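You operate a simulated robot arm through the tools that you are given. There is no shell and no other tool. Be economical: measure what you need, move in short steps, check, and stop when the job is done.

You run a simulated robot arm. Do the job below in one go: nothing can be reset, and whatever is moved stays where it is left.

JOB
Unload the chuck and stand the bottle in the blue tray.
Fine: free the tailstock with the blue knob and park it, tilt the chuck up, then open the jaws; leave the knob on FREE.

The check looks at the end state, three seconds after you hand in, the way a careful person would. Anything else that was tipped, shoved, dropped, spilled or broken makes it a failure.

ROBOT AND FRAMES
A 6-joint arm with a two-finger parallel gripper, fixed in place. Base frame: the origin is at the foot of the arm, x ahead of it, y to its left, z up; the work surface is at about z = 800. Units: mm, degrees, N and s.
With the tool pointing down near the work surface it reaches from about 260 to 680 mm from the base axis. Its first joint turns from -66.0 to 66.0 degrees. Payload 2.9 kg.
The TCP is the grasp point between the finger pads, 30 mm short of the fingertips. In the tool frame z runs along the fingers and y along their closing line. Largest opening 110 mm; finger width 20, thickness 10; the body of the gripper, 48 by 112 mm, starts 55 mm behind the TCP.
Orientation is that of the tool frame in the base frame, as [roll, pitch, yaw] about the fixed x, y, z axes, in that order (R = Rz(yaw) Ry(pitch) Rx(roll)). With the fingers straight down and closing along the base's y, the tool's x points along the base's -x, its y along +y and its z along -z.

CONTROLS
- The arm moves only by the tool apply_moves. Its argument "deltas" is a list of rows, each a list of 3 entries, a list of its own where there are three numbers: the turn, a rotation vector about the tool's x, y, z in degrees, then the shift along the tool's x, y, z in mm, then the finger opening in mm, from 0 to 110. In form: [[[ax, ay, az], [dx, dy, dz], hand], ...]. A call has 1 to 8 rows; each row is the pose to reach, as a shift and turn from the pose commanded when the call began, along the tool's axes at that moment. Each row takes 0.2 s and may step no farther than 50 mm and 8.6 degrees from the row before; otherwise, or with a gripper value out of range, the whole call is refused. Where a pose cannot be reached the arm comes as near as it can. A force on the tool above 70 N (or 10 N above the force at the start of the call, whichever is more), or a blocked arm, ends the call early, and 0.2 s more pass. The fingers move at their own pace (about 108 mm/s each) and stop on an object; they squeeze with about 22 N. The grip force told is the motor's: it shows also when the fingers shut on nothing. Time passes only in rows, and 0.2 s behind the last, so rows that repeat a pose let the fingers close. It gives the time, the measured TCP pose, the force on the tool (base axes), the opening and the grip force at its end, in the units of the frame above (readings bear some noise).
- Cameras (640 x 400 px; columns grow to the right, rows downward): "scene" is fixed at [68.5, 424.8, 1388.4]; the picture's right is [-0.84, -0.54, 0.00], its down [-0.29, 0.45, -0.84] and it looks along [0.46, -0.71, -0.54] (base axes); focal length 274 px, centre (320, 200). "wrist" rides on the gripper at [-36, 0, -57] in the tool frame; the picture's right is [0.00, -1.00, 0.00], its down [0.97, 0.00, -0.24] and it looks along [0.24, 0.00, 0.97] (tool axes); focal length 218 px, centre (320, 200).
- capture(camera): a new picture of that camera. It takes no simulated time.
- pixel_to_xyz(camera, pixels): for up to 12 pixels [column, row] of the newest picture of that camera ("zoom" is the newest enlarged one), the place [x, y, z] in the base frame of the surface seen there, good to about 3 mm. It takes no simulated time.
- zoom(camera, box): a new picture of the part [left, top, right, bottom] of that camera's present view, enlarged. It takes no simulated time.
- hand_in(): hands the job in; it is judged then, once.

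Go step by step. Measure first, check grasps and placings, and put right what went wrong. The budget is 80 turns and 38 pictures, counting those below and the enlarged ones. Unless the task says otherwise, let go and move clear before handing in, and close with one line.

The tools are called after "Emit:" as name(argument=value, ...) on one line, values as JSON. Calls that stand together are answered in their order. apply_moves: Moves the arm, as the interface text tells. Its arguments: {"type":"object","properties":{"deltas":{"type":"array","items":{"type":"array"}}},"required":["deltas"]} The other tools are called the same way: capture (camera) takes a picture; pixel_to_xyz (camera, pixels) gives the place of the surface under pixels of a picture; zoom (camera, box) takes an enlarged picture of a part of a camera's view; hand_in () hands the job in.

At the start:

```text
time: 0.0
tool_pos: [385.7, -35.5, 1258.0]
tcp_rot: [-180.0, -0.1, 180.0]
wrist_force: [-0.7, 0.3, 1.1]
finger_gap: 110.0
grasp_force: 0.2
```

scene: 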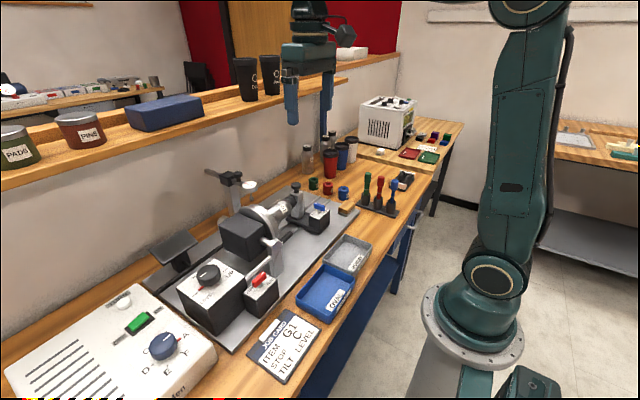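
wrist: 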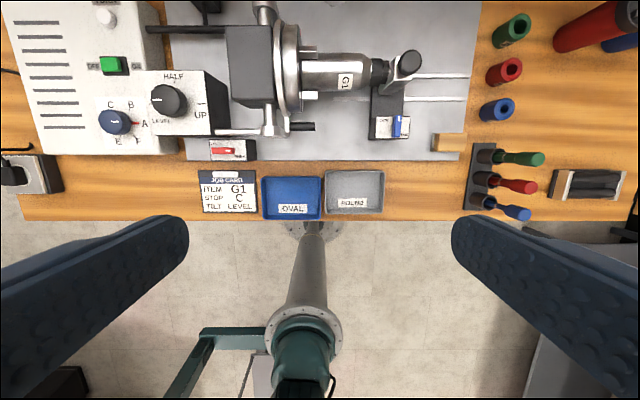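

The wrist picture shows the chuck fixture at the top, with the bottle G1 at about (340,75), the tailstock at (400,70) and its blue knob at (397,125). The tilt knob is at (168,100), the red jaw lever at (225,150), and the blue tray at (292,197). I'll enlarge these parts.

Emit:
zoom(camera="wrist", box=[130, 0, 480, 220])

Emit:
zoom(camera="scene", box=[150, 150, 390, 370])

```text
1.82 times, centred on (305, 110) of wrist
```

zoom: 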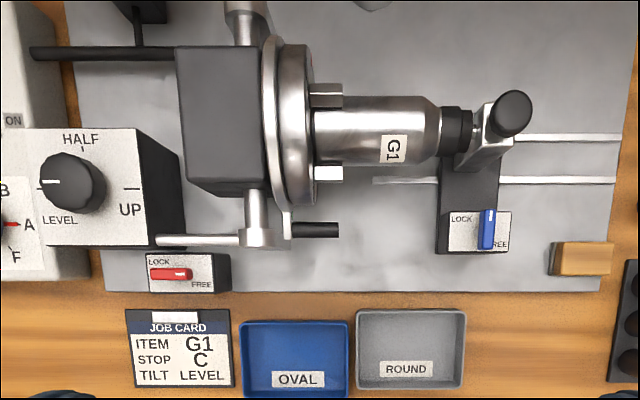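

```text
1.82 times, centred on (270, 260) of scene
```

zoom: 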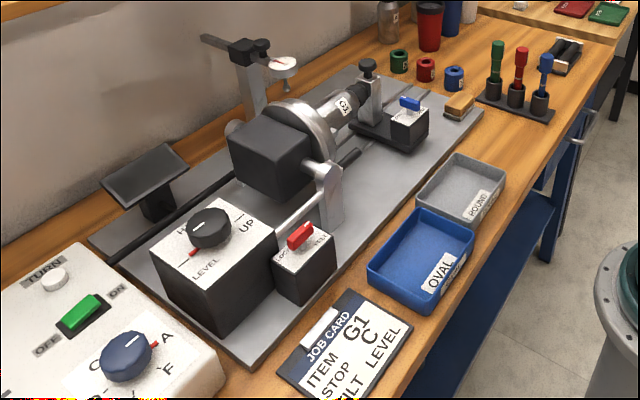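

The enlarged views show LOCK/FREE labels beside both the red and blue knobs, and a black handle at zoom (315,230) that may work the jaws. I'll measure the main points.

Emit:
pixel_to_xyz(camera="wrist", pixels=[[397, 126], [380, 127], [408, 62], [375, 70], [340, 75], [303, 126], [168, 100], [220, 151], [292, 190], [355, 190], [250, 65], [290, 70]])

Emit:
pixel_to_xyz(camera="zoom", pixels=[[410, 102], [400, 113], [367, 65], [345, 105], [350, 157], [325, 170], [300, 235], [208, 225], [145, 175], [420, 265], [462, 190], [275, 65]])

Emit:
zoom(camera="scene", box=[255, 170, 355, 260])

Emit:
zoom(camera="scene", box=[180, 220, 300, 330])

```text
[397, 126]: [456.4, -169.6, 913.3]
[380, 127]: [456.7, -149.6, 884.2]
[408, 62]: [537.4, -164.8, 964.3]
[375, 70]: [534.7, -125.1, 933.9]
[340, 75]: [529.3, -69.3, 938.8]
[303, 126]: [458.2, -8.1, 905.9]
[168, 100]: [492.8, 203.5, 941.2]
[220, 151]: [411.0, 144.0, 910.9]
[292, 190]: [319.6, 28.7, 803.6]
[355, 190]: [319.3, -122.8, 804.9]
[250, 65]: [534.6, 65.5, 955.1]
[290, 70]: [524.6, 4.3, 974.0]
```

```text
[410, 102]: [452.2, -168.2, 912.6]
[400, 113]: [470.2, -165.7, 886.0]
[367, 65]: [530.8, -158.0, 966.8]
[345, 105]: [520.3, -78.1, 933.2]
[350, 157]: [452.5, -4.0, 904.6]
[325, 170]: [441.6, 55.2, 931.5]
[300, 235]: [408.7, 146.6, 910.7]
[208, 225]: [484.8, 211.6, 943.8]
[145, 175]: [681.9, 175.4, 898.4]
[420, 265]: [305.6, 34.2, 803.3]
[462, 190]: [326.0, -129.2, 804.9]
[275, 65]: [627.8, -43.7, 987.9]
```

```text
4.44 times, centred on (305, 215) of scene
```

zoom: 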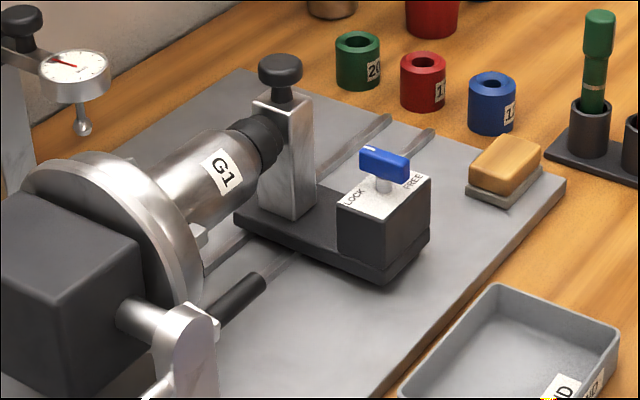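

```text
3.64 times, centred on (240, 275) of scene
```

zoom: 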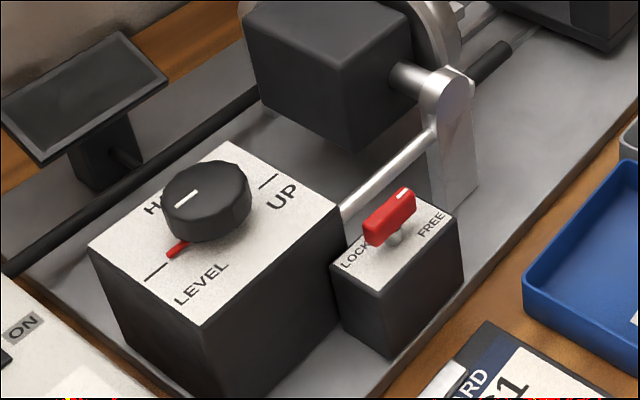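

The blue bar lies along x, and the red bar lies along y with its mark toward FREE. The tilt knob's red pointer is at LEVEL. I'll move closer for a look from above.

Emit:
apply_moves(deltas=[[[0, 0, 0], [-24, 24, 27], 110], [[0, 0, 0], [-48, 48, 54], 110], [[0, 0, 0], [-72, 72, 81], 110], [[0, 0, 0], [-95, 95, 108], 110]])

Emit:
capture(camera="wrist")

```text
time: 1.0
tool_pos: [480.1, 59.2, 1149.6]
tcp_rot: [179.9, 0.0, 180.0]
wrist_force: [0.0, 0.5, 0.7]
finger_gap: 110.1
grasp_force: 0.1
```

```text
31 pictures are left
```

wrist: 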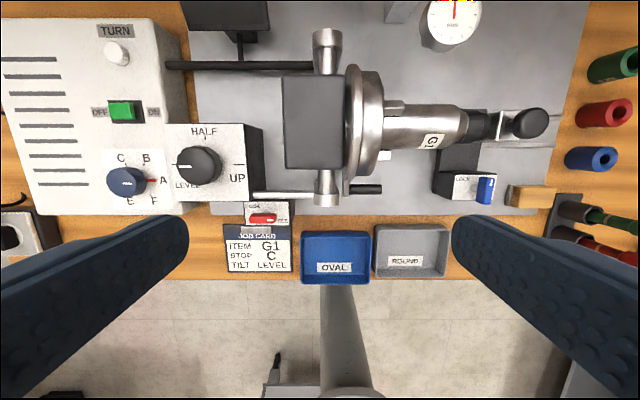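

The view is close enough to enlarge, so I'll read the knobs, the control box and the handle.

Emit:
zoom(camera="wrist", box=[85, 110, 305, 245])

Emit:
zoom(camera="wrist", box=[310, 60, 560, 215])

Emit:
pixel_to_xyz(camera="wrist", pixels=[[197, 165], [484, 190], [462, 188], [528, 123], [435, 125], [478, 125], [500, 122], [370, 189], [262, 218], [290, 194], [325, 188], [385, 157]])

```text
2.91 times, centred on (195, 178) of wrist
```

zoom: 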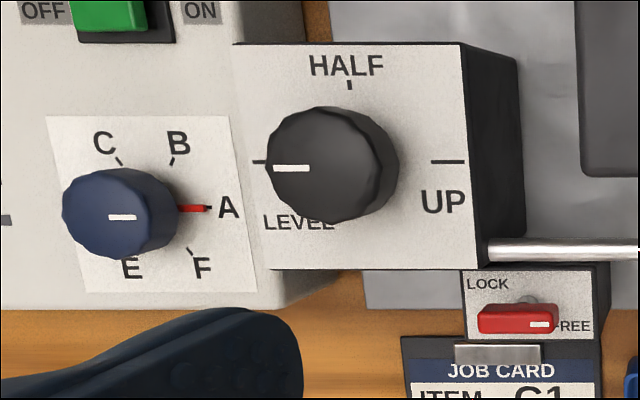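

```text
2.56 times, centred on (435, 138) of wrist
```

zoom: 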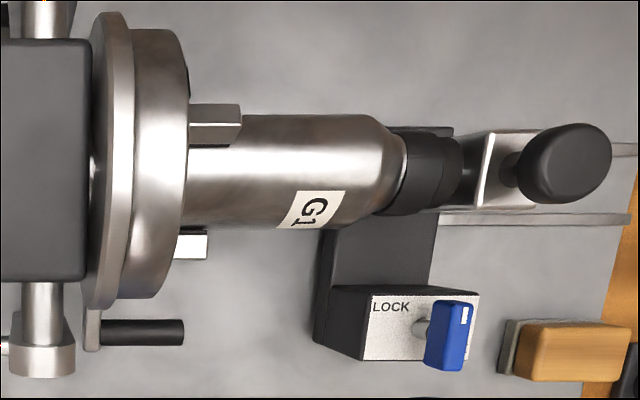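

```text
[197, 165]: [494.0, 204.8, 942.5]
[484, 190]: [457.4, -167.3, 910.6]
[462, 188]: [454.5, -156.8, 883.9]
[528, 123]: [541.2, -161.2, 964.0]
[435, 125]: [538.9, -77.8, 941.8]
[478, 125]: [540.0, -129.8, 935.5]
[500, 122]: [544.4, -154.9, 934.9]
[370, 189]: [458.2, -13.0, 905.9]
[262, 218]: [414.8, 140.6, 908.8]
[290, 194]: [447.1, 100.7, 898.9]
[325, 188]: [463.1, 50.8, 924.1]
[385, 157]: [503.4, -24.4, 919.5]
```

The mark on the blue knob points to +x, which is LOCK, and FREE is the −y direction. The black handle at (370,189) is fixed to the ring behind the chuck, so it works the jaws. Next I'll check how far the tailstock can slide relative to the wood block at (530,197).

Emit:
pixel_to_xyz(camera="wrist", pixels=[[513, 187], [553, 187], [513, 205], [553, 207], [437, 195], [497, 180], [497, 200], [560, 118], [555, 143], [460, 155], [440, 180], [505, 150]])

Emit:
zoom(camera="scene", box=[285, 170, 365, 240])

Emit:
pixel_to_xyz(camera="zoom", pixels=[[170, 240], [330, 195], [400, 160], [300, 320], [300, 350], [440, 240], [460, 215], [310, 115], [385, 145], [500, 170], [350, 280], [200, 90]])

```text
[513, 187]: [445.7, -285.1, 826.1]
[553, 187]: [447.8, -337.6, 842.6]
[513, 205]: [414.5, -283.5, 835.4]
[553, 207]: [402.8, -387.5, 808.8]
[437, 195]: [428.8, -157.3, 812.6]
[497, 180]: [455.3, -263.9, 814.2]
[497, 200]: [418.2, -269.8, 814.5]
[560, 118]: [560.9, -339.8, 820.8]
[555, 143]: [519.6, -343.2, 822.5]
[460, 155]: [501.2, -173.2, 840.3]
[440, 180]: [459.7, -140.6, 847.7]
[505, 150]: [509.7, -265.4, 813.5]
```

```text
5.71 times, centred on (325, 205) of scene
```

zoom: 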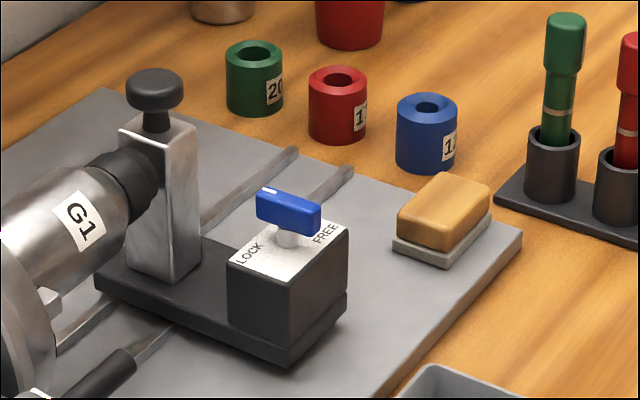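

```text
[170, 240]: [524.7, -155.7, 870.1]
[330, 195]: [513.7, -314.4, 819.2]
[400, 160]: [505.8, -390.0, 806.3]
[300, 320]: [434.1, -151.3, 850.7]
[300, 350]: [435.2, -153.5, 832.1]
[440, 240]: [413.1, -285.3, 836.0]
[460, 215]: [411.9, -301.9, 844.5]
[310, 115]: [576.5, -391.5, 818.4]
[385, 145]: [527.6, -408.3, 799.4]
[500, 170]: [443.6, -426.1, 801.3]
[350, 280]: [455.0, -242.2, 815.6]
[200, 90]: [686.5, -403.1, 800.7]
```

The tailstock foot reaches down to about x=435, and the block may reach up to about x=447, so they could collide near y=−275. I'll measure both edges more exactly.

Emit:
pixel_to_xyz(camera="zoom", pixels=[[396, 241], [402, 207], [445, 176], [488, 188], [490, 218], [440, 262], [287, 358], [344, 312], [290, 338], [346, 240], [262, 194], [318, 212]])

```text
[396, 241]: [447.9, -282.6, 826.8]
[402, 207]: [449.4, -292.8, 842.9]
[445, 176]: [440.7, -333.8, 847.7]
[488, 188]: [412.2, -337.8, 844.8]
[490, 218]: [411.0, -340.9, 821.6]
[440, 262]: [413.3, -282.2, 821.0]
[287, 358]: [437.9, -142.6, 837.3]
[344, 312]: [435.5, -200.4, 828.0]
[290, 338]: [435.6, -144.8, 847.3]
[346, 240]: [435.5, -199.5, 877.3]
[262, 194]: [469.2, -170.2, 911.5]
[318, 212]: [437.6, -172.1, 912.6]
```

The foot spans y −142 to −200 and the block begins at y −282, so the tailstock can travel about 80 mm without touching it. Now I'll go above the blue knob at (454,−170).

Emit:
apply_moves(deltas=[[[0, 0, 0], [5, -45, 8], 60], [[0, 0, 0], [10, -90, 18], 60], [[0, 0, 0], [15, -135, 35], 60], [[0, 0, 0], [20, -180, 58], 60], [[0, 0, 0], [24, -215, 90], 60], [[0, 0, 0], [26, -229.5, 135], 60], [[0, 0, 0], [26, -229.5, 165], 60], [[0, 0, 0], [26, -229.5, 165], 60]])

Emit:
capture(camera="wrist")

```text
refused: row 4 steps farther than a row can; nothing moved
```

```text
27 pictures are left
```

wrist: 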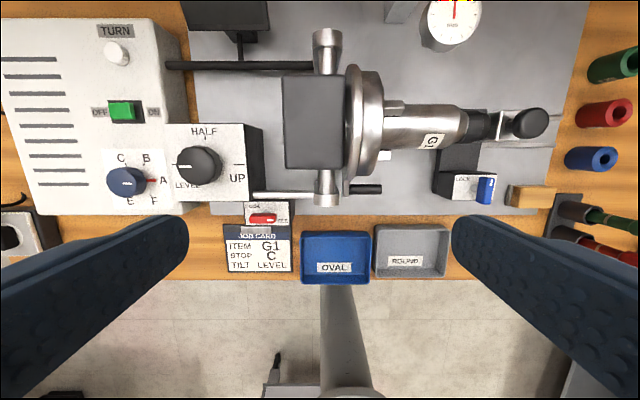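

The call was refused because one row stepped too far, so nothing moved. I'll send it again with even steps.

Emit:
apply_moves(deltas=[[[0, 0, 0], [4, -38, 25], 60], [[0, 0, 0], [9, -77, 50], 60], [[0, 0, 0], [13, -115, 75], 60], [[0, 0, 0], [17, -153, 100], 60], [[0, 0, 0], [22, -191, 125], 60], [[0, 0, 0], [26, -229.5, 150], 60], [[0, 0, 0], [26, -229.5, 190], 60], [[0, 0, 0], [26, -229.5, 190], 60]])

Emit:
capture(camera="wrist")

```text
time: 2.8
tool_pos: [455.2, -171.5, 959.3]
tcp_rot: [180.0, 0.1, -179.9]
wrist_force: [0.6, 0.8, -0.1]
finger_gap: 60.1
grasp_force: 0.1
```

```text
26 pictures are left
```

wrist: 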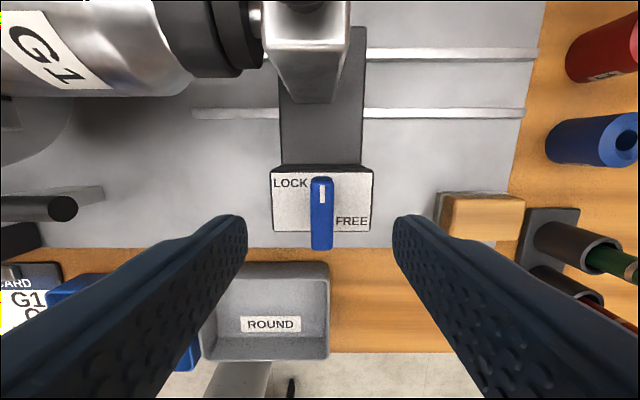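

The fingers straddle the blue bar at (321,212). I'll go down and close on it.

Emit:
apply_moves(deltas=[[[0, 0, 0], [0, 0, 20], 60], [[0, 0, 0], [0, 0, 39], 60], [[0, 0, 0], [0, 0, 39], 5], [[0, 0, 0], [0, 0, 39], 5], [[0, 0, 0], [0, 0, 39], 5]])

```text
time: 4.0
tool_pos: [455.5, -173.9, 921.9]
tcp_rot: [-179.9, 0.1, 179.7]
wrist_force: [-1.1, -16.0, -5.9]
finger_gap: 11.8
grasp_force: 44.6
```

The grip holds the bar at 11.8 mm. I'll turn it clockwise toward FREE, shifting 2 mm to take off the side load.

Emit:
apply_moves(deltas=[[[0, 0, 0], [0, -2.5, 0], 5], [[0, 0, 8.5], [0, -2.5, 0], 5], [[0, 0, 17], [0, -2.5, 0], 5], [[0, 0, 25.5], [0, -2.5, 0], 5], [[0, 0, 34], [0, -2.5, 0], 5], [[0, 0, 42.5], [0, -2.5, 0], 5], [[0, 0, 51], [0, -2.5, 0], 5]])

```text
time: 5.6
tool_pos: [456.1, -173.9, 920.7]
tcp_rot: [180.0, -0.1, 128.9]
wrist_force: [2.7, 3.1, 0.9]
finger_gap: 11.8
grasp_force: 45.6
```

Emit:
apply_moves(deltas=[[[0, 0, 8.5], [0, 0, 0], 5], [[0, 0, 17], [0, 0, 0], 5], [[0, 0, 25.5], [0, 0, 0], 5], [[0, 0, 34], [0, 0, 0], 5], [[0, 0, 39], [0, 0, 0], 5], [[0, 0, 39], [0, 0, 0], 5]])

Emit:
capture(camera="wrist")

```text
time: 7.0
tool_pos: [456.0, -172.9, 920.4]
tcp_rot: [-180.0, 0.0, 89.9]
wrist_force: [4.9, 3.0, 1.6]
finger_gap: 11.8
grasp_force: 44.9
```

```text
25 pictures are left
```

wrist: 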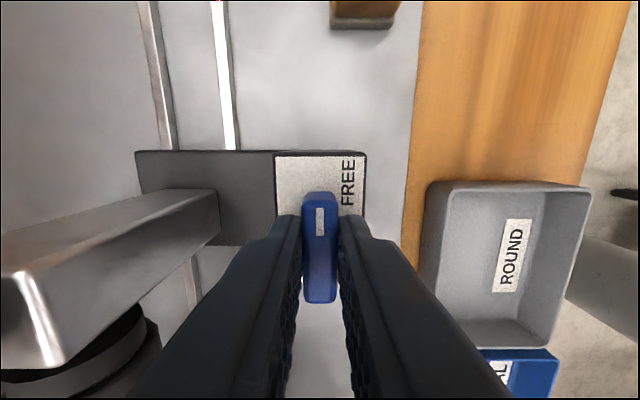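

The white mark now points to −y, which is FREE. I'll slide the tailstock toward −y by dragging it with the knob still gripped, in gentle steps.

Emit:
apply_moves(deltas=[[[0, 0, 0], [-6, 0, 0], 5], [[0, 0, 0], [-14, 0, 0], 5], [[0, 0, 0], [-22, 0, 0], 5], [[0, 0, 0], [-30, 0, 0], 5], [[0, 0, 0], [-30, 0, 0], 5]])

Emit:
capture(camera="wrist")

```text
time: 8.2
tool_pos: [455.6, -203.0, 921.0]
tcp_rot: [180.0, 0.0, 90.1]
wrist_force: [11.6, 4.2, 2.2]
finger_gap: 12.2
grasp_force: 44.8
```

```text
24 pictures are left
```

wrist: 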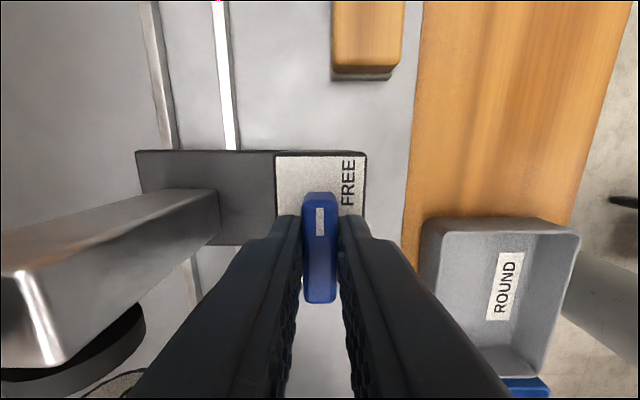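

The tailstock follows, and the view of the box hasn't changed relative to the gripper. I'll continue to about 70 mm in total, which stops short of the wood block.

Emit:
apply_moves(deltas=[[[0, 0, 0], [-8, 0, 0], 5], [[0, 0, 0], [-16, 0, 0], 5], [[0, 0, 0], [-24, 0, 0], 5], [[0, 0, 0], [-32, 0, 0], 5], [[0, 0, 0], [-39, 0, 0], 5], [[0, 0, 0], [-39, 0, 0], 5]])

Emit:
capture(camera="wrist")

Emit:
pixel_to_xyz(camera="wrist", pixels=[[362, 153], [340, 151], [360, 125], [340, 125], [395, 125]])

```text
time: 9.6
tool_pos: [455.7, -237.0, 920.8]
tcp_rot: [-179.7, -0.4, 90.7]
wrist_force: [5.2, 35.3, 6.4]
finger_gap: 11.7
grasp_force: 44.9
```

```text
23 pictures are left
```

wrist: 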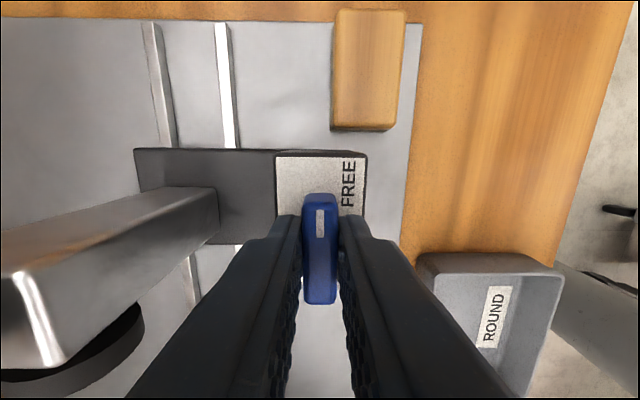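

```text
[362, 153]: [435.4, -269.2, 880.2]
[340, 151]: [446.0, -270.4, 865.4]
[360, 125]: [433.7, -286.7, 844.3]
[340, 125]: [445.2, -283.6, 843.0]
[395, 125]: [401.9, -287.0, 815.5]
```

The tool met 35 N at y −237 while the foot at y −269 is still clear of the block at −283, so this is the end stop and the tailstock is parked. I'll ease off, open and lift.

Emit:
apply_moves(deltas=[[[0, 0, 0], [5, 0, 0], 5], [[0, 0, 0], [5, 0, 0], 40], [[0, 0, 0], [5, 0, 0], 40], [[0, 0, 0], [5, 0, -40], 40], [[0, 0, 0], [5, 0, -80], 40], [[0, 0, 0], [5, 0, -120], 40], [[0, 0, 0], [5, 0, -160], 40]])

Emit:
capture(camera="scene")

```text
time: 11.2
tool_pos: [455.6, -238.0, 1081.9]
tcp_rot: [-179.9, 0.0, 90.0]
wrist_force: [-1.0, -0.2, 0.0]
finger_gap: 40.0
grasp_force: 0.1
```

```text
22 pictures are left
```

scene: 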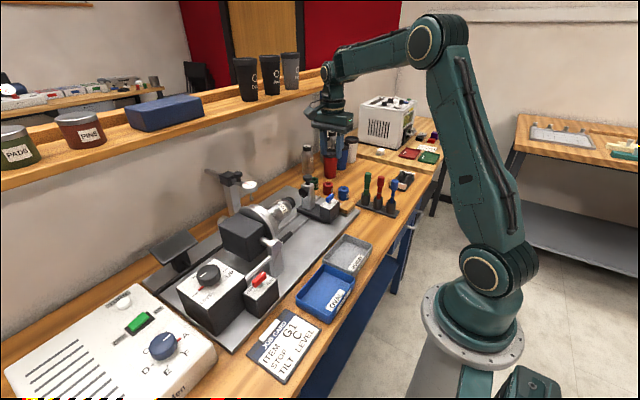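

The tailstock is parked and nothing nearby moved. Next is the tilt knob at (493,204). I'll travel there and unwind the wrist at the same time.

Emit:
apply_moves(deltas=[[[0, 0, -8.5], [37, 3, 0], 80], [[0, 0, -17], [74, 6, 0], 80], [[0, 0, -25.5], [111, 9, 0], 80], [[0, 0, -34], [148, 12, 0], 80], [[0, 0, -42.5], [185, 15, 0], 80], [[0, 0, -51], [222, 18, 0], 80], [[0, 0, -59.5], [259, 21, 0], 80], [[0, 0, -68], [296, 24, 0], 80]])

```text
time: 13.0
tool_pos: [480.8, 58.2, 1081.1]
tcp_rot: [-180.0, 0.1, 158.0]
wrist_force: [0.2, -0.4, -0.6]
finger_gap: 80.1
grasp_force: 0.0
```

I'll continue to a point above the tilt knob.

Emit:
apply_moves(deltas=[[[0, 0, -8.5], [5.5, 17.5, 0], 80], [[0, 0, -17], [11, 35, 0], 80], [[0, 0, -25.5], [16.4, 52.6, 0], 80], [[0, 0, -34], [21.8, 70.1, 10], 80], [[0, 0, -42.5], [27.2, 87.6, 20], 80], [[0, 0, -51], [32.7, 105.2, 30], 80], [[0, 0, -59.5], [38.2, 122.7, 45], 80], [[0, 0, -68], [43.6, 140.2, 60], 80]])

Emit:
capture(camera="wrist")

```text
time: 14.8
tool_pos: [491.7, 205.3, 1021.1]
tcp_rot: [180.0, 0.0, -133.8]
wrist_force: [-0.1, 0.1, 1.0]
finger_gap: 80.1
grasp_force: 0.1
```

```text
21 pictures are left
```

wrist: 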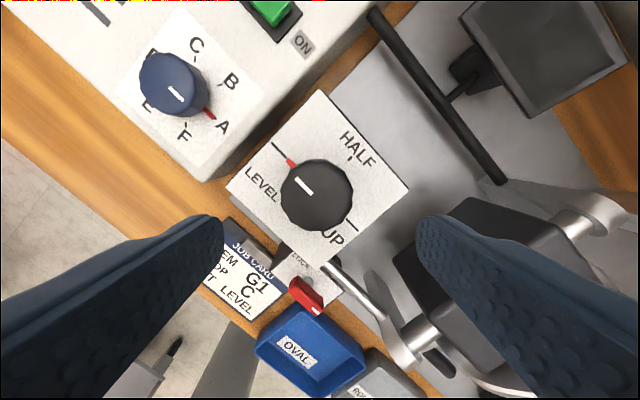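

I'll measure the knob's edges and the panel height, and look again at the power switch.

Emit:
pixel_to_xyz(camera="wrist", pixels=[[317, 190], [290, 190], [345, 190], [317, 168], [317, 212], [345, 160], [262, 165], [380, 195], [165, 75], [270, 10]])

Emit:
zoom(camera="scene", box=[60, 260, 240, 370])

```text
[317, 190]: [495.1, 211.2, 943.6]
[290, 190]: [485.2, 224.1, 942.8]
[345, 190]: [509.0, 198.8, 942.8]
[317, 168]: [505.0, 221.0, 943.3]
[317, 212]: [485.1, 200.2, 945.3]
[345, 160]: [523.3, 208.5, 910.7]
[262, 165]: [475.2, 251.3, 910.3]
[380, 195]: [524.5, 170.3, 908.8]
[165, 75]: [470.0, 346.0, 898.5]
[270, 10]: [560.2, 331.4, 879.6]
```

```text
3.56 times, centred on (150, 315) of scene
```

zoom: 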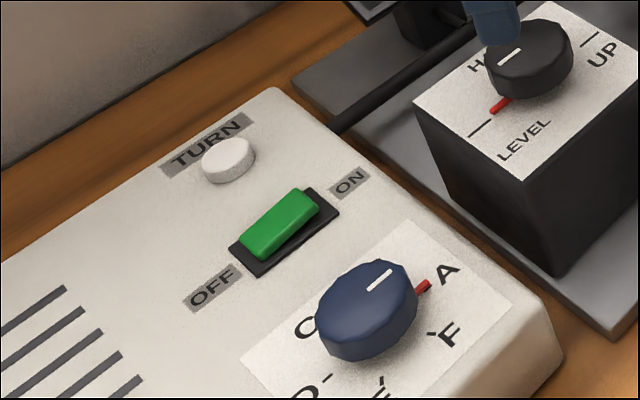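

I'll find the knob's axis from the tick marks around it.

Emit:
zoom(camera="wrist", box=[220, 80, 420, 270])

```text
2.11 times, centred on (320, 175) of wrist
```

zoom: 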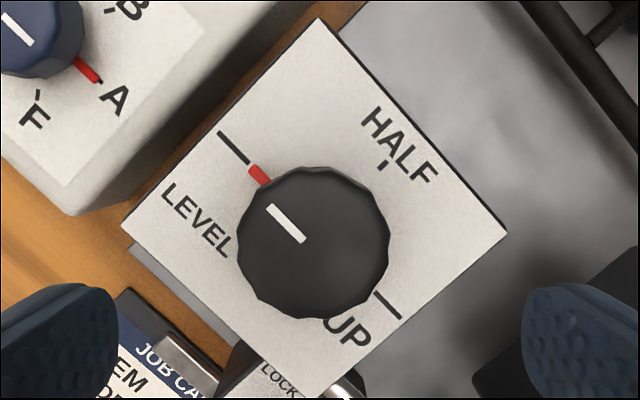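

Emit:
pixel_to_xyz(camera="zoom", pixels=[[233, 147], [388, 305], [385, 165], [313, 240], [313, 172], [245, 255], [382, 250], [318, 20], [503, 233], [125, 225]])

```text
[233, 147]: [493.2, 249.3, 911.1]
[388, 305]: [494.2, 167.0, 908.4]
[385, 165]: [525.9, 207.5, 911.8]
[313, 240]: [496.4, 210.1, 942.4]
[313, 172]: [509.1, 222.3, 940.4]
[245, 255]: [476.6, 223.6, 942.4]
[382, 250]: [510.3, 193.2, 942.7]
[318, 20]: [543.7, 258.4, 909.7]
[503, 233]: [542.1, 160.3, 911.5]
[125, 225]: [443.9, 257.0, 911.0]
```

The knob's axis is at (493.5,208.7), its top is at z 943 and the panel is at 911. I'll turn the wrist back a little more, go down and grip.

Emit:
apply_moves(deltas=[[[0, 0, -8.5], [-3.7, 1, 15], 80], [[0, 0, -17], [-3.7, 1, 30], 80], [[0, 0, -25.5], [-3.7, 1, 45], 80], [[0, 0, -34], [-3.7, 1, 60], 80], [[0, 0, -34], [-3.7, 1, 73], 80], [[0, 0, -34], [-3.7, 1, 73], 30], [[0, 0, -34], [-3.7, 1, 73], 30], [[0, 0, -34], [-3.7, 1, 73], 30]])

```text
time: 16.6
tool_pos: [491.9, 208.6, 948.3]
tcp_rot: [180.0, 0.0, -99.9]
wrist_force: [-7.3, 1.3, 2.3]
finger_gap: 47.2
grasp_force: 44.8
```

The grip is firm on the 47 mm knob. I'll turn it clockwise toward HALF and UP.

Emit:
apply_moves(deltas=[[[0, 0, 8.5], [0, 0, 0], 30], [[0, 0, 17], [0, 0, 0], 30], [[0, 0, 25.5], [0, 0, 0], 30], [[0, 0, 34], [0, 0, 0], 30], [[0, 0, 42.5], [0, 0, 0], 30], [[0, 0, 51], [0, 0, 0], 30], [[0, 0, 59.5], [0, 0, 0], 30], [[0, 0, 68], [0, 0, 0], 30]])

Emit:
capture(camera="wrist")

```text
time: 18.4
tool_pos: [492.5, 209.1, 948.7]
tcp_rot: [-179.9, -0.1, -168.0]
wrist_force: [-23.1, 6.9, 9.4]
finger_gap: 47.0
grasp_force: 45.0
```

```text
18 pictures are left
```

wrist: 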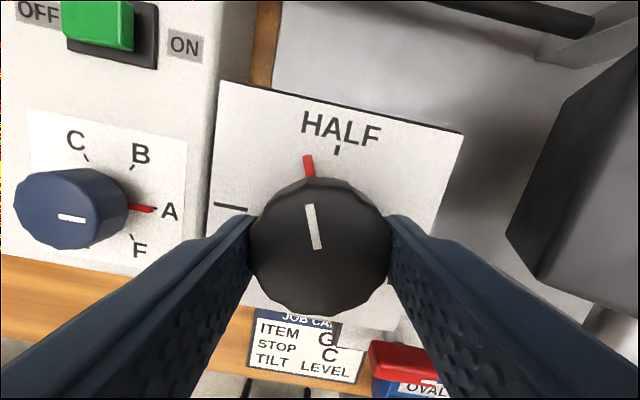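

The knob and its red pointer are near HALF and turning with the gripper. I'll continue.

Emit:
apply_moves(deltas=[[[0, 0, 8.5], [0, 0, 0], 30], [[0, 0, 17], [0, 0, 0], 30], [[0, 0, 25.5], [0, 0, 0], 30], [[0, 0, 34], [0, 0, 0], 30], [[0, 0, 42.5], [0, 0, 0], 30], [[0, 0, 51], [0, 0, 0], 30], [[0, 0, 59.5], [0, 0, 0], 30], [[0, 0, 68], [0, 0, 0], 30]])

Emit:
apply_moves(deltas=[[[0, 0, 8.5], [0, 0, 0], 30], [[0, 0, 17], [0, 0, 0], 30], [[0, 0, 25.5], [0, 0, 0], 30], [[0, 0, 34], [0, 0, 0], 30], [[0, 0, 42.5], [0, 0, 0], 30], [[0, 0, 45], [0, 0, 0], 30], [[0, 0, 45], [0, 0, 0], 30]])

Emit:
capture(camera="wrist")

Emit:
capture(camera="scene")

```text
time: 20.2
tool_pos: [492.3, 209.6, 949.6]
tcp_rot: [180.0, -0.1, 124.1]
wrist_force: [-18.4, 16.3, 11.9]
finger_gap: 47.2
grasp_force: 45.1
```

```text
time: 21.8
tool_pos: [492.4, 208.7, 948.4]
tcp_rot: [-180.0, -0.1, 79.1]
wrist_force: [-7.7, 18.3, 10.2]
finger_gap: 47.1
grasp_force: 44.5
```

```text
17 pictures are left
```

wrist: 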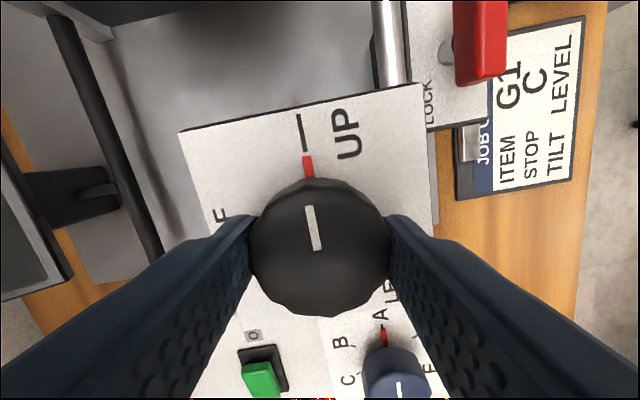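

```text
16 pictures are left
```

scene: 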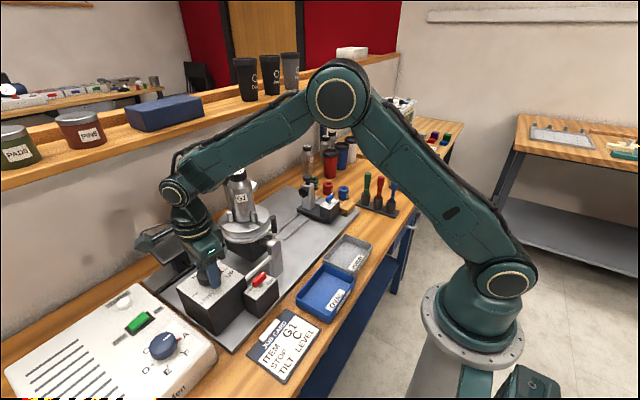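

The chuck is up with the bottle upright, and the red pointer is on UP. I'll release the knob, lift and back off toward the robot for a look at the jaw handle.

Emit:
apply_moves(deltas=[[[0, 0, 0], [0, 0, 0], 85], [[0, 0, 0], [0, 0, 0], 85], [[0, 0, 0], [0, 0, -40], 85], [[0, 0, 0], [0, 0, -80], 85], [[0, 0, -8.5], [-6, -30, -110], 85], [[0, 0, -17], [-12, -60, -140], 85], [[0, 0, -25.5], [-18, -90, -170], 85], [[0, 0, -34], [-25, -130, -190], 85]])

Emit:
capture(camera="scene")

Emit:
zoom(camera="scene", box=[190, 150, 340, 300])

```text
time: 23.6
tool_pos: [360.9, 209.0, 1137.6]
tcp_rot: [180.0, 0.0, 113.2]
wrist_force: [-0.6, -0.1, -0.4]
finger_gap: 84.7
grasp_force: 0.1
```

```text
15 pictures are left
```

scene: 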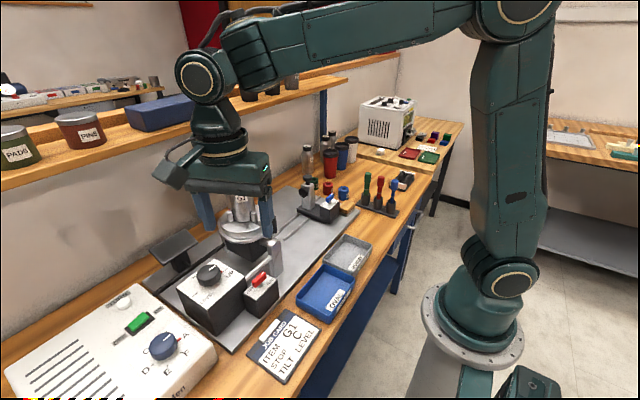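

```text
2.67 times, centred on (265, 225) of scene
```

zoom: 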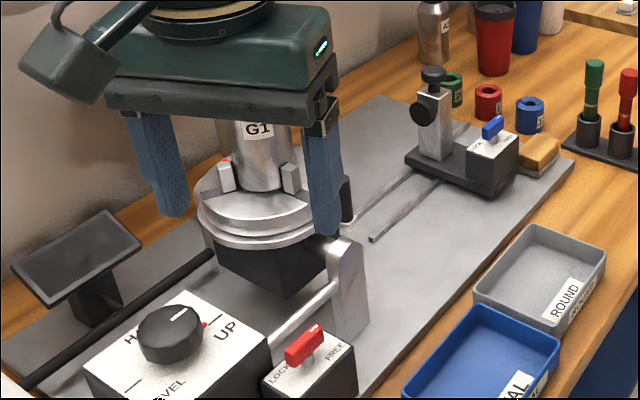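

The handle is partly hidden by a finger. I'll move up and over the chuck to look straight down.

Emit:
apply_moves(deltas=[[[0, 0, -8.4], [-20, 0, -30], 85], [[0, 0, -16.8], [-45, 0, -55], 85], [[0, 0, -25.2], [-80, 0, -75], 85], [[0, 0, -33.6], [-115, 5, -92], 85], [[0, 0, -42], [-150, 15, -92], 85], [[0, 0, -50.4], [-185, 27, -92], 85], [[0, 0, -58.8], [-210, 40, -92], 85], [[0, 0, -66.8], [-228.5, 53.2, -92], 85]])

Emit:
capture(camera="wrist")

Emit:
zoom(camera="scene", box=[200, 150, 330, 280])

```text
time: 25.4
tool_pos: [499.1, 19.2, 1231.2]
tcp_rot: [-180.0, 0.0, 179.9]
wrist_force: [-0.8, -0.9, -0.9]
finger_gap: 85.2
grasp_force: 0.1
```

```text
13 pictures are left
```

wrist: 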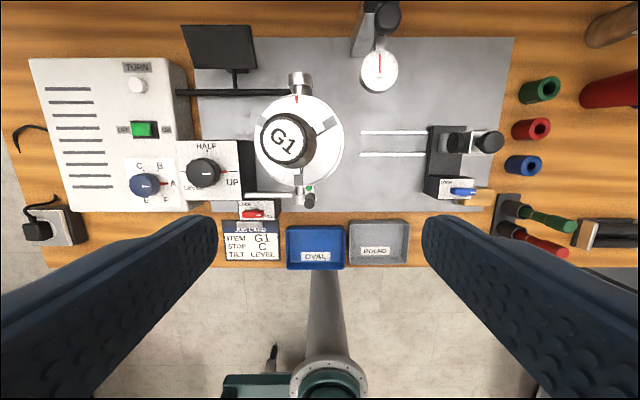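

```text
3.08 times, centred on (265, 215) of scene
```

zoom: 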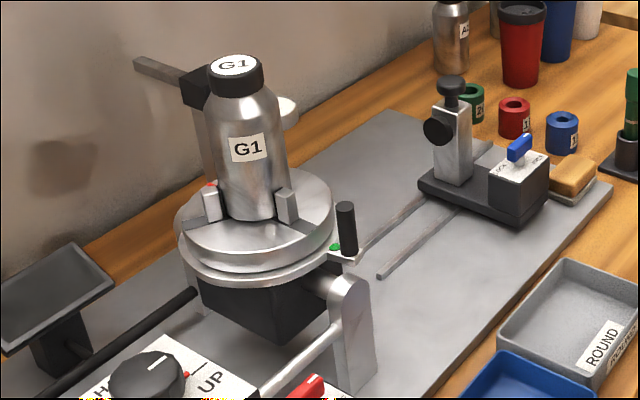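

The handle stands at (309,200) in the wrist picture, with a green dot beside it and a red dot across the chuck at (297,98). I'll enlarge that part.

Emit:
zoom(camera="wrist", box=[235, 60, 365, 225])

Emit:
pixel_to_xyz(camera="wrist", pixels=[[290, 142], [309, 202], [309, 189], [297, 99], [275, 110], [326, 125], [330, 150], [261, 150], [298, 180], [330, 110], [300, 200], [265, 165]])

Emit:
pixel_to_xyz(camera="zoom", pixels=[[320, 200]])

```text
2.42 times, centred on (300, 142) of wrist
```

zoom: 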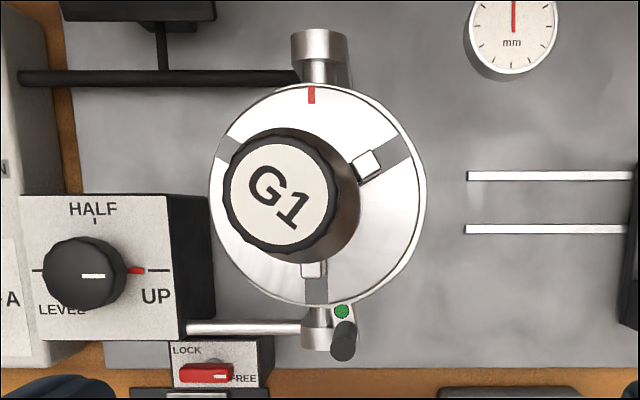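

```text
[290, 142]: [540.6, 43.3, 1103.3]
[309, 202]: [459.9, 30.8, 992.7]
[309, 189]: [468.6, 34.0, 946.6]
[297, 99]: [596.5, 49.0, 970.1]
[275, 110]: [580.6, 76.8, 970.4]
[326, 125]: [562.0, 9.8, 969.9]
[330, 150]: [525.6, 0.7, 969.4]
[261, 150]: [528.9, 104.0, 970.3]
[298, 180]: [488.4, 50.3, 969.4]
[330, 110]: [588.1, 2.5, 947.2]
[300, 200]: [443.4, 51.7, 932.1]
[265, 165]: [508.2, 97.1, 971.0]
```

```text
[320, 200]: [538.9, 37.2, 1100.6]
```

The chuck axis is near (539,50). The handle stands at (459.5,30.5) with its top at z 993, and the free side is toward −y. I'll come in from the robot's side with a slight tilt away from the bottle.

Emit:
apply_moves(deltas=[[[0, -2, 0], [40, 4, 10], 50], [[0, -4, 0], [78, 8, 36], 50], [[0, -6, 0], [85, 11.3, 80], 50], [[0, -8, 0], [85, 11.3, 125], 50], [[0, -11, 0], [85, 11.3, 170], 50], [[0, -14, 0], [85, 11.3, 210], 50], [[0, -16, 0], [85, 11.3, 246], 50], [[0, -16, 0], [85, 11.3, 246], 50]])

Emit:
capture(camera="wrist")

```text
time: 27.2
tool_pos: [413.9, 30.8, 983.6]
tcp_rot: [-180.0, 16.0, 179.8]
wrist_force: [-0.3, -0.8, 0.5]
finger_gap: 50.0
grasp_force: 0.0
```

```text
10 pictures are left
```

wrist: 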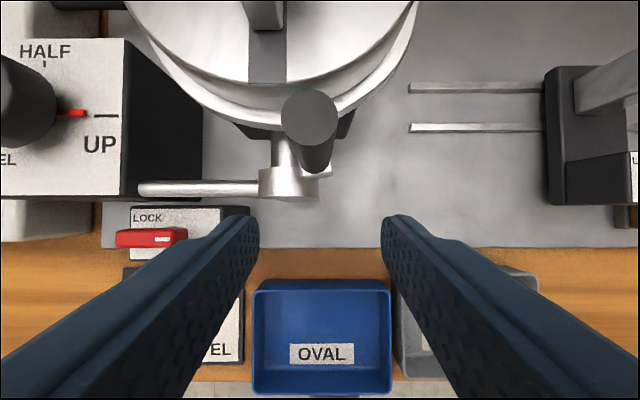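

The handle's top is at (309,117), within the jaws' line. I'll move forward and grip it.

Emit:
apply_moves(deltas=[[[0, 0, 0], [-22, 0, 6.3], 50], [[0, 0, 0], [-43.7, 0, 12.5], 50], [[0, 0, 0], [-43.7, 0, 12.5], 50], [[0, 0, 0], [-43.7, 0, 12.5], 5], [[0, 0, 0], [-43.7, 0, 12.5], 5], [[0, 0, 0], [-43.7, 0, 12.5], 5]])

```text
time: 28.6
tool_pos: [460.6, 31.4, 983.9]
tcp_rot: [180.0, 16.0, 179.9]
wrist_force: [5.2, 5.4, -4.0]
finger_gap: 14.9
grasp_force: 44.9
```

The handle is gripped at 14.9 mm. I'll try swinging it gently toward −y around the chuck axis and watch the force.

Emit:
apply_moves(deltas=[[[0, 0, 0], [-1.1, -4.5, 0.3], 5], [[0, 0, 0], [-2.6, -9, 0.7], 5], [[0, 0, 0], [-4.3, -13.5, 1.2], 5], [[0, 0, 0], [-6.3, -18, 1.8], 5], [[0, 0, 0], [-6.3, -18, 1.8], 5]])

Emit:
capture(camera="wrist")

```text
time: 29.8
tool_pos: [464.1, 17.7, 983.0]
tcp_rot: [179.5, 15.6, -179.6]
wrist_force: [-19.6, 29.4, 5.9]
finger_gap: 14.9
grasp_force: 45.1
```

```text
9 pictures are left
```

wrist: 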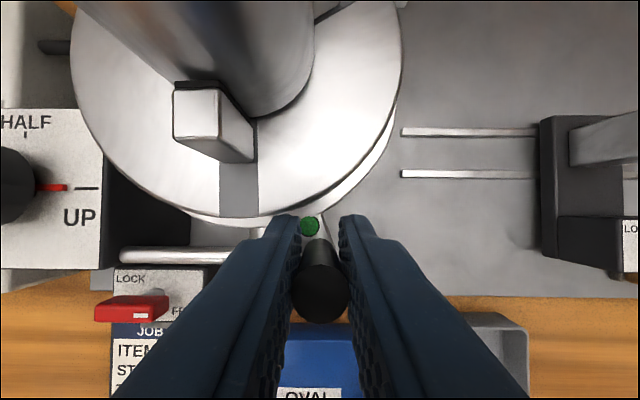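

The handle moved 14 mm toward −y against about 30 N. I'll continue to see whether that is drag or a stop.

Emit:
apply_moves(deltas=[[[0, 0, 0], [-2.4, -4.3, 0.7], 5], [[0, 0, 0], [-4.8, -8.6, 1.4], 5], [[0, 0, 0], [-8, -12.9, 2.3], 5], [[0, 0, 0], [-11, -17, 3.2], 5], [[0, 0, 0], [-11, -17, 3.2], 5]])

```text
time: 30.5
tool_pos: [464.3, 15.5, 983.1]
tcp_rot: [178.7, 14.8, -178.6]
wrist_force: [-15.8, 14.9, 16.4]
finger_gap: 14.6
grasp_force: 44.9
stopped in row 3: the force on the tool passed its limit (the readings are from after the stop); the commanded pose is now the measured one
```

The handle stopped after about 12° in this direction, so that is a tightening or end stop. I'll swing it the other way, toward +y.

Emit:
apply_moves(deltas=[[[0, 0, 0], [1.5, 4.5, -0.4], 5], [[0, 0, 0], [3, 9, -0.9], 5], [[0, 0, 0], [4.5, 14, -1.3], 5], [[0, 0, 0], [5.7, 19, -1.6], 5], [[0, 0, 0], [6.5, 24, -1.8], 5], [[0, 0, 0], [7, 29, -2], 5], [[0, 0, 0], [7, 29, -2], 5]])

Emit:
capture(camera="wrist")

```text
time: 32.1
tool_pos: [458.7, 43.5, 983.9]
tcp_rot: [179.0, 15.2, -178.9]
wrist_force: [-0.1, -2.2, 7.9]
finger_gap: 14.9
grasp_force: 45.1
```

```text
8 pictures are left
```

wrist: 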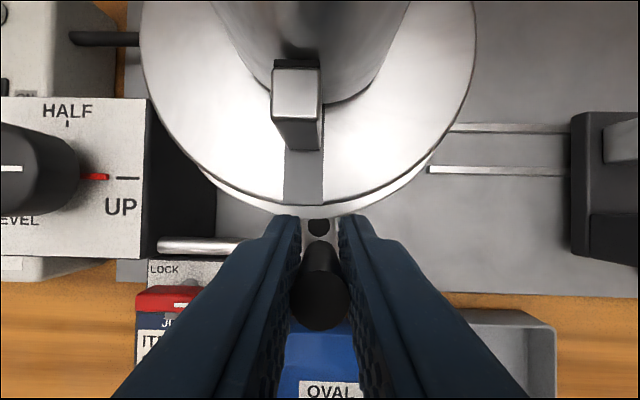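

The dot has gone from green to black and the handle moves freely, so this is the opening direction. I'll continue around the arc.

Emit:
apply_moves(deltas=[[[0, 0, 0], [0.2, 4.6, 0], 5], [[0, 0, 0], [0.3, 9.3, 0], 5], [[0, 0, 0], [0, 14, 0], 5], [[0, 0, 0], [-0.7, 19, 0.2], 5], [[0, 0, 0], [-1.5, 24, 0.4], 5], [[0, 0, 0], [-2.7, 28.7, 0.8], 5], [[0, 0, 0], [-2.7, 28.7, 0.8], 5]])

Emit:
capture(camera="wrist")

```text
time: 33.7
tool_pos: [460.1, 71.1, 983.4]
tcp_rot: [178.9, 14.8, -178.9]
wrist_force: [-3.7, -2.2, 1.5]
finger_gap: 14.9
grasp_force: 45.5
```

```text
7 pictures are left
```

wrist: 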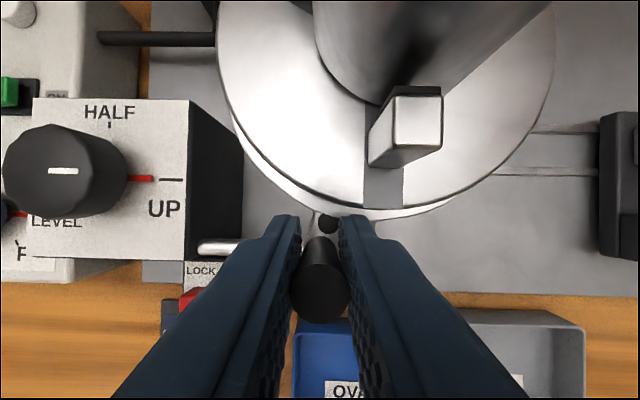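

The dot is still black and the force is low. I'll continue, turning the tool along with the arc until a stop shows.

Emit:
apply_moves(deltas=[[[1, 0, 3.4], [-1.7, 4.6, 0.5], 5], [[1.9, 0, 6.7], [-3.7, 9.2, 1], 5], [[2.8, 0, 10], [-5.6, 13.7, 1.6], 5], [[3.7, 0, 13.4], [-7.8, 18.2, 2.2], 5], [[4.7, 0, 16.8], [-10.3, 22.4, 2.9], 5], [[5.6, 0, 20.2], [-12.9, 26.5, 3.7], 5], [[6.6, 0, 23.5], [-15.8, 30.4, 4.5], 5], [[7.5, 0, 26.9], [-18.9, 34.1, 5.4], 5]])

Emit:
capture(camera="wrist")

```text
time: 35.5
tool_pos: [479.7, 105.2, 984.3]
tcp_rot: [179.4, 14.6, 153.2]
wrist_force: [-3.7, 6.7, -4.8]
finger_gap: 14.9
grasp_force: 45.4
```

```text
6 pictures are left
```

wrist: 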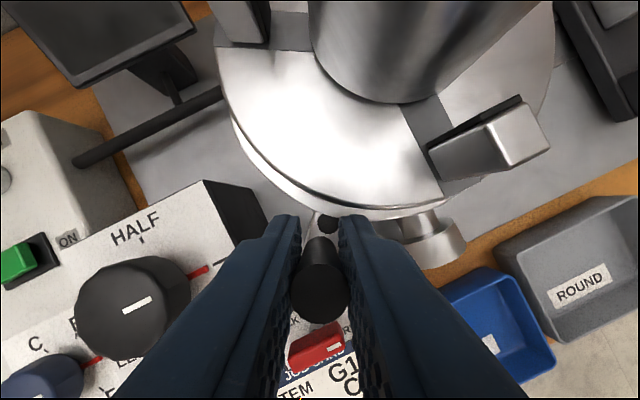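

The jaws have opened: there is a clear gap between the bottle and the jaw at (490,150). I'll go a little further to look for the end stop.

Emit:
apply_moves(deltas=[[[0.9, 0, 3.4], [-1.5, 4.6, 0.4], 5], [[1.8, 0, 6.8], [-3.2, 9.3, 0.85], 5], [[2.7, 0, 10.2], [-5.3, 13.8, 1.4], 5], [[3.6, 0, 13.5], [-7.5, 18.2, 2], 5]])

```text
time: 36.5
tool_pos: [494.0, 118.0, 983.6]
tcp_rot: [179.4, 14.4, 139.4]
wrist_force: [-7.7, 8.5, -4.9]
finger_gap: 14.7
grasp_force: 45.0
```

It still turns freely. I'll do one more short step.

Emit:
apply_moves(deltas=[[[0.9, 0, 3.4], [-1.6, 4.6, 0.4], 5], [[1.8, 0, 6.8], [-3.5, 9.2, 0.9], 5], [[2.7, 0, 10], [-5.7, 13.7, 1.4], 5], [[2.7, 0, 10], [-5.7, 13.7, 1.4], 5]])

```text
time: 37.5
tool_pos: [504.4, 123.9, 982.5]
tcp_rot: [-179.8, 14.1, 129.0]
wrist_force: [-40.2, 3.3, 0.0]
finger_gap: 14.6
grasp_force: 44.9
```

The end stop shows at 40 N, so the jaws are fully open. I'll ease back, release and lift along the tool axis, away from the bottle.

Emit:
apply_moves(deltas=[[[0, 0, 0], [1.5, -4, -0.3], 5], [[0, 0, 0], [1.5, -4, -0.3], 40], [[0, 0, 0], [1.5, -4, -0.3], 40], [[0, 0, 0], [1.5, -4, -30], 40], [[0, 0, 0], [1.5, -4, -75], 40], [[0, 0, 0], [1.5, -4, -120], 40], [[0, 0, 0], [1.5, -4, -165], 40], [[0, 0, 0], [1.5, -4, -205], 40]])

Emit:
zoom(camera="scene", box=[190, 140, 370, 320])

Emit:
pixel_to_xyz(camera="zoom", pixels=[[370, 345], [325, 325], [425, 295], [325, 380], [470, 315], [430, 365], [240, 130], [240, 82], [240, 100]])

```text
time: 39.3
tool_pos: [473.2, 161.6, 1181.8]
tcp_rot: [179.6, 14.4, 129.0]
wrist_force: [0.0, 0.6, -1.3]
finger_gap: 40.1
grasp_force: 0.1
```

```text
2.22 times, centred on (280, 230) of scene
```

zoom: 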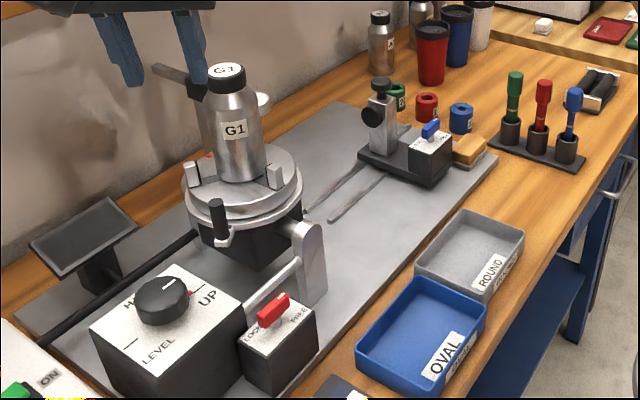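

```text
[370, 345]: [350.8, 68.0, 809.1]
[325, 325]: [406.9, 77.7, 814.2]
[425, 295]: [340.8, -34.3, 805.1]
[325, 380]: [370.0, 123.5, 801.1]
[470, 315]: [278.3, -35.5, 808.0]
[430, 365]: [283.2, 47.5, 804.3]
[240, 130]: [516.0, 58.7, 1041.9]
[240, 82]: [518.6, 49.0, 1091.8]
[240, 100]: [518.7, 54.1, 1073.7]
```

The bottle stands free in the open jaws. I'll straighten the tool and raise it a little, then move above the bottle at yaw 180.

Emit:
apply_moves(deltas=[[[0, 7.2, 0], [-3.7, 0, -14.5], 100], [[0.4, 14.4, 0], [-7.5, 0, -29], 100], [[0.4, 14.4, 0], [-7.5, 0, -29], 100]])

```text
time: 40.1
tool_pos: [470.0, 165.2, 1208.4]
tcp_rot: [179.6, 0.2, 129.0]
wrist_force: [-0.2, 0.1, 0.0]
finger_gap: 100.1
grasp_force: 0.0
out of reach, approached as far as the arm can: row 1, 2, 3
```

Emit:
apply_moves(deltas=[[[0, 0, -6.4], [-17, -2.4, 2], 100], [[0, 0, -12.8], [-34, -4.8, 4], 100], [[0, 0, -19.2], [-51, -7.2, 7], 100], [[0, 0, -25.5], [-68, -9.6, 9], 100], [[0, 0, -31.9], [-85, -12, 11], 100], [[0, 0, -38.2], [-102, -14.4, 14], 100], [[0, 0, -44.6], [-118, -16.8, 16], 100], [[0, 0, -51], [-135, -19.2, 18], 100]])

Emit:
capture(camera="wrist")

Emit:
pixel_to_xyz(camera="wrist", pixels=[[320, 90], [320, 120], [320, 150], [300, 120], [340, 120], [320, 60], [290, 120], [350, 120]])

```text
time: 41.9
tool_pos: [538.8, 49.0, 1191.2]
tcp_rot: [180.0, -0.1, -179.9]
wrist_force: [-0.3, 0.8, -0.2]
finger_gap: 100.2
grasp_force: 0.0
```

```text
4 pictures are left
```

wrist: 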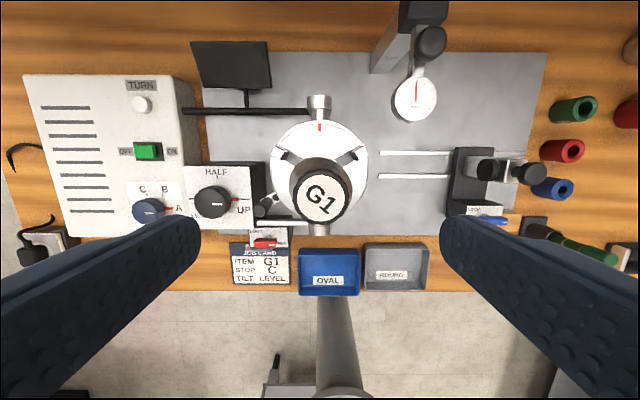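

```text
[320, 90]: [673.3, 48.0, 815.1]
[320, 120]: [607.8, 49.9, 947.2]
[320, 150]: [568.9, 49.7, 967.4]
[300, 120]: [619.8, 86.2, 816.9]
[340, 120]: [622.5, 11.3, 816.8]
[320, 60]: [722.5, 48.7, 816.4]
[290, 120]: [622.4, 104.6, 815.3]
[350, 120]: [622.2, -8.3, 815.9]
```

The cap is centred at (320,195), which is about (541,49) and lines up with the gripper. I'll go down to z 1060 and close on the upper body.

Emit:
apply_moves(deltas=[[[0, 0, 0], [-2, 0, 40], 100], [[0, 0, 0], [-2, 0, 80], 100], [[0, 0, 0], [-2, 0, 115], 100], [[0, 0, 0], [-2, 0, 131], 100], [[0, 0, 0], [-2, 0, 131], 40], [[0, 0, 0], [-2, 0, 131], 40], [[0, 0, 0], [-2, 0, 131], 40], [[0, 0, 0], [-2, 0, 131], 40]])

```text
time: 43.7
tool_pos: [540.4, 49.5, 1059.8]
tcp_rot: [-180.0, -0.1, -180.0]
wrist_force: [0.0, -0.2, -0.2]
finger_gap: 54.1
grasp_force: 22.3
```

The gripper holds the bottle body at 54 mm with no side force. I'll lift straight up.

Emit:
apply_moves(deltas=[[[0, 0, 0], [0, 0, -10], 40], [[0, 0, 0], [0, 0, -30], 40], [[0, 0, 0], [0, 0, -60], 40], [[0, 0, 0], [0, 0, -95], 40], [[0, 0, 0], [0, 0, -95], 40]])

Emit:
zoom(camera="scene", box=[170, 80, 370, 320])

Emit:
pixel_to_xyz(camera="zoom", pixels=[[260, 155], [260, 165], [265, 172], [265, 178], [265, 184], [270, 190], [375, 285], [375, 310], [360, 300], [400, 300], [420, 320], [372, 335]])

```text
time: 44.9
tool_pos: [540.4, 49.5, 1153.4]
tcp_rot: [180.0, 0.0, 180.0]
wrist_force: [-0.3, -0.6, -1.6]
finger_gap: 53.8
grasp_force: 21.9
```

```text
1.67 times, centred on (270, 200) of scene
```

zoom: 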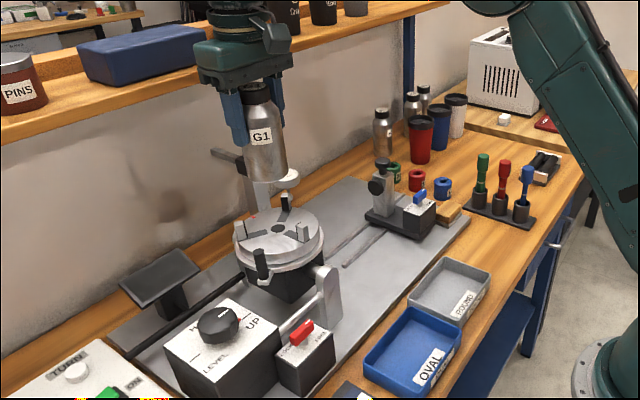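

```text
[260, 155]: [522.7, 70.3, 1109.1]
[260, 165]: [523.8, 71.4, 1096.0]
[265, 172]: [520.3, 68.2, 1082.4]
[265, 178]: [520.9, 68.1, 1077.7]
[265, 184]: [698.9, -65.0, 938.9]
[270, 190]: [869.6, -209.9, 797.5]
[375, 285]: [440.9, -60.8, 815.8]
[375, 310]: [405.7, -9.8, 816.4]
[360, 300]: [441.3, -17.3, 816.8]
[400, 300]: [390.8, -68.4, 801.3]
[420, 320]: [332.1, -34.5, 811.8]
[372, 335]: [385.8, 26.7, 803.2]
```

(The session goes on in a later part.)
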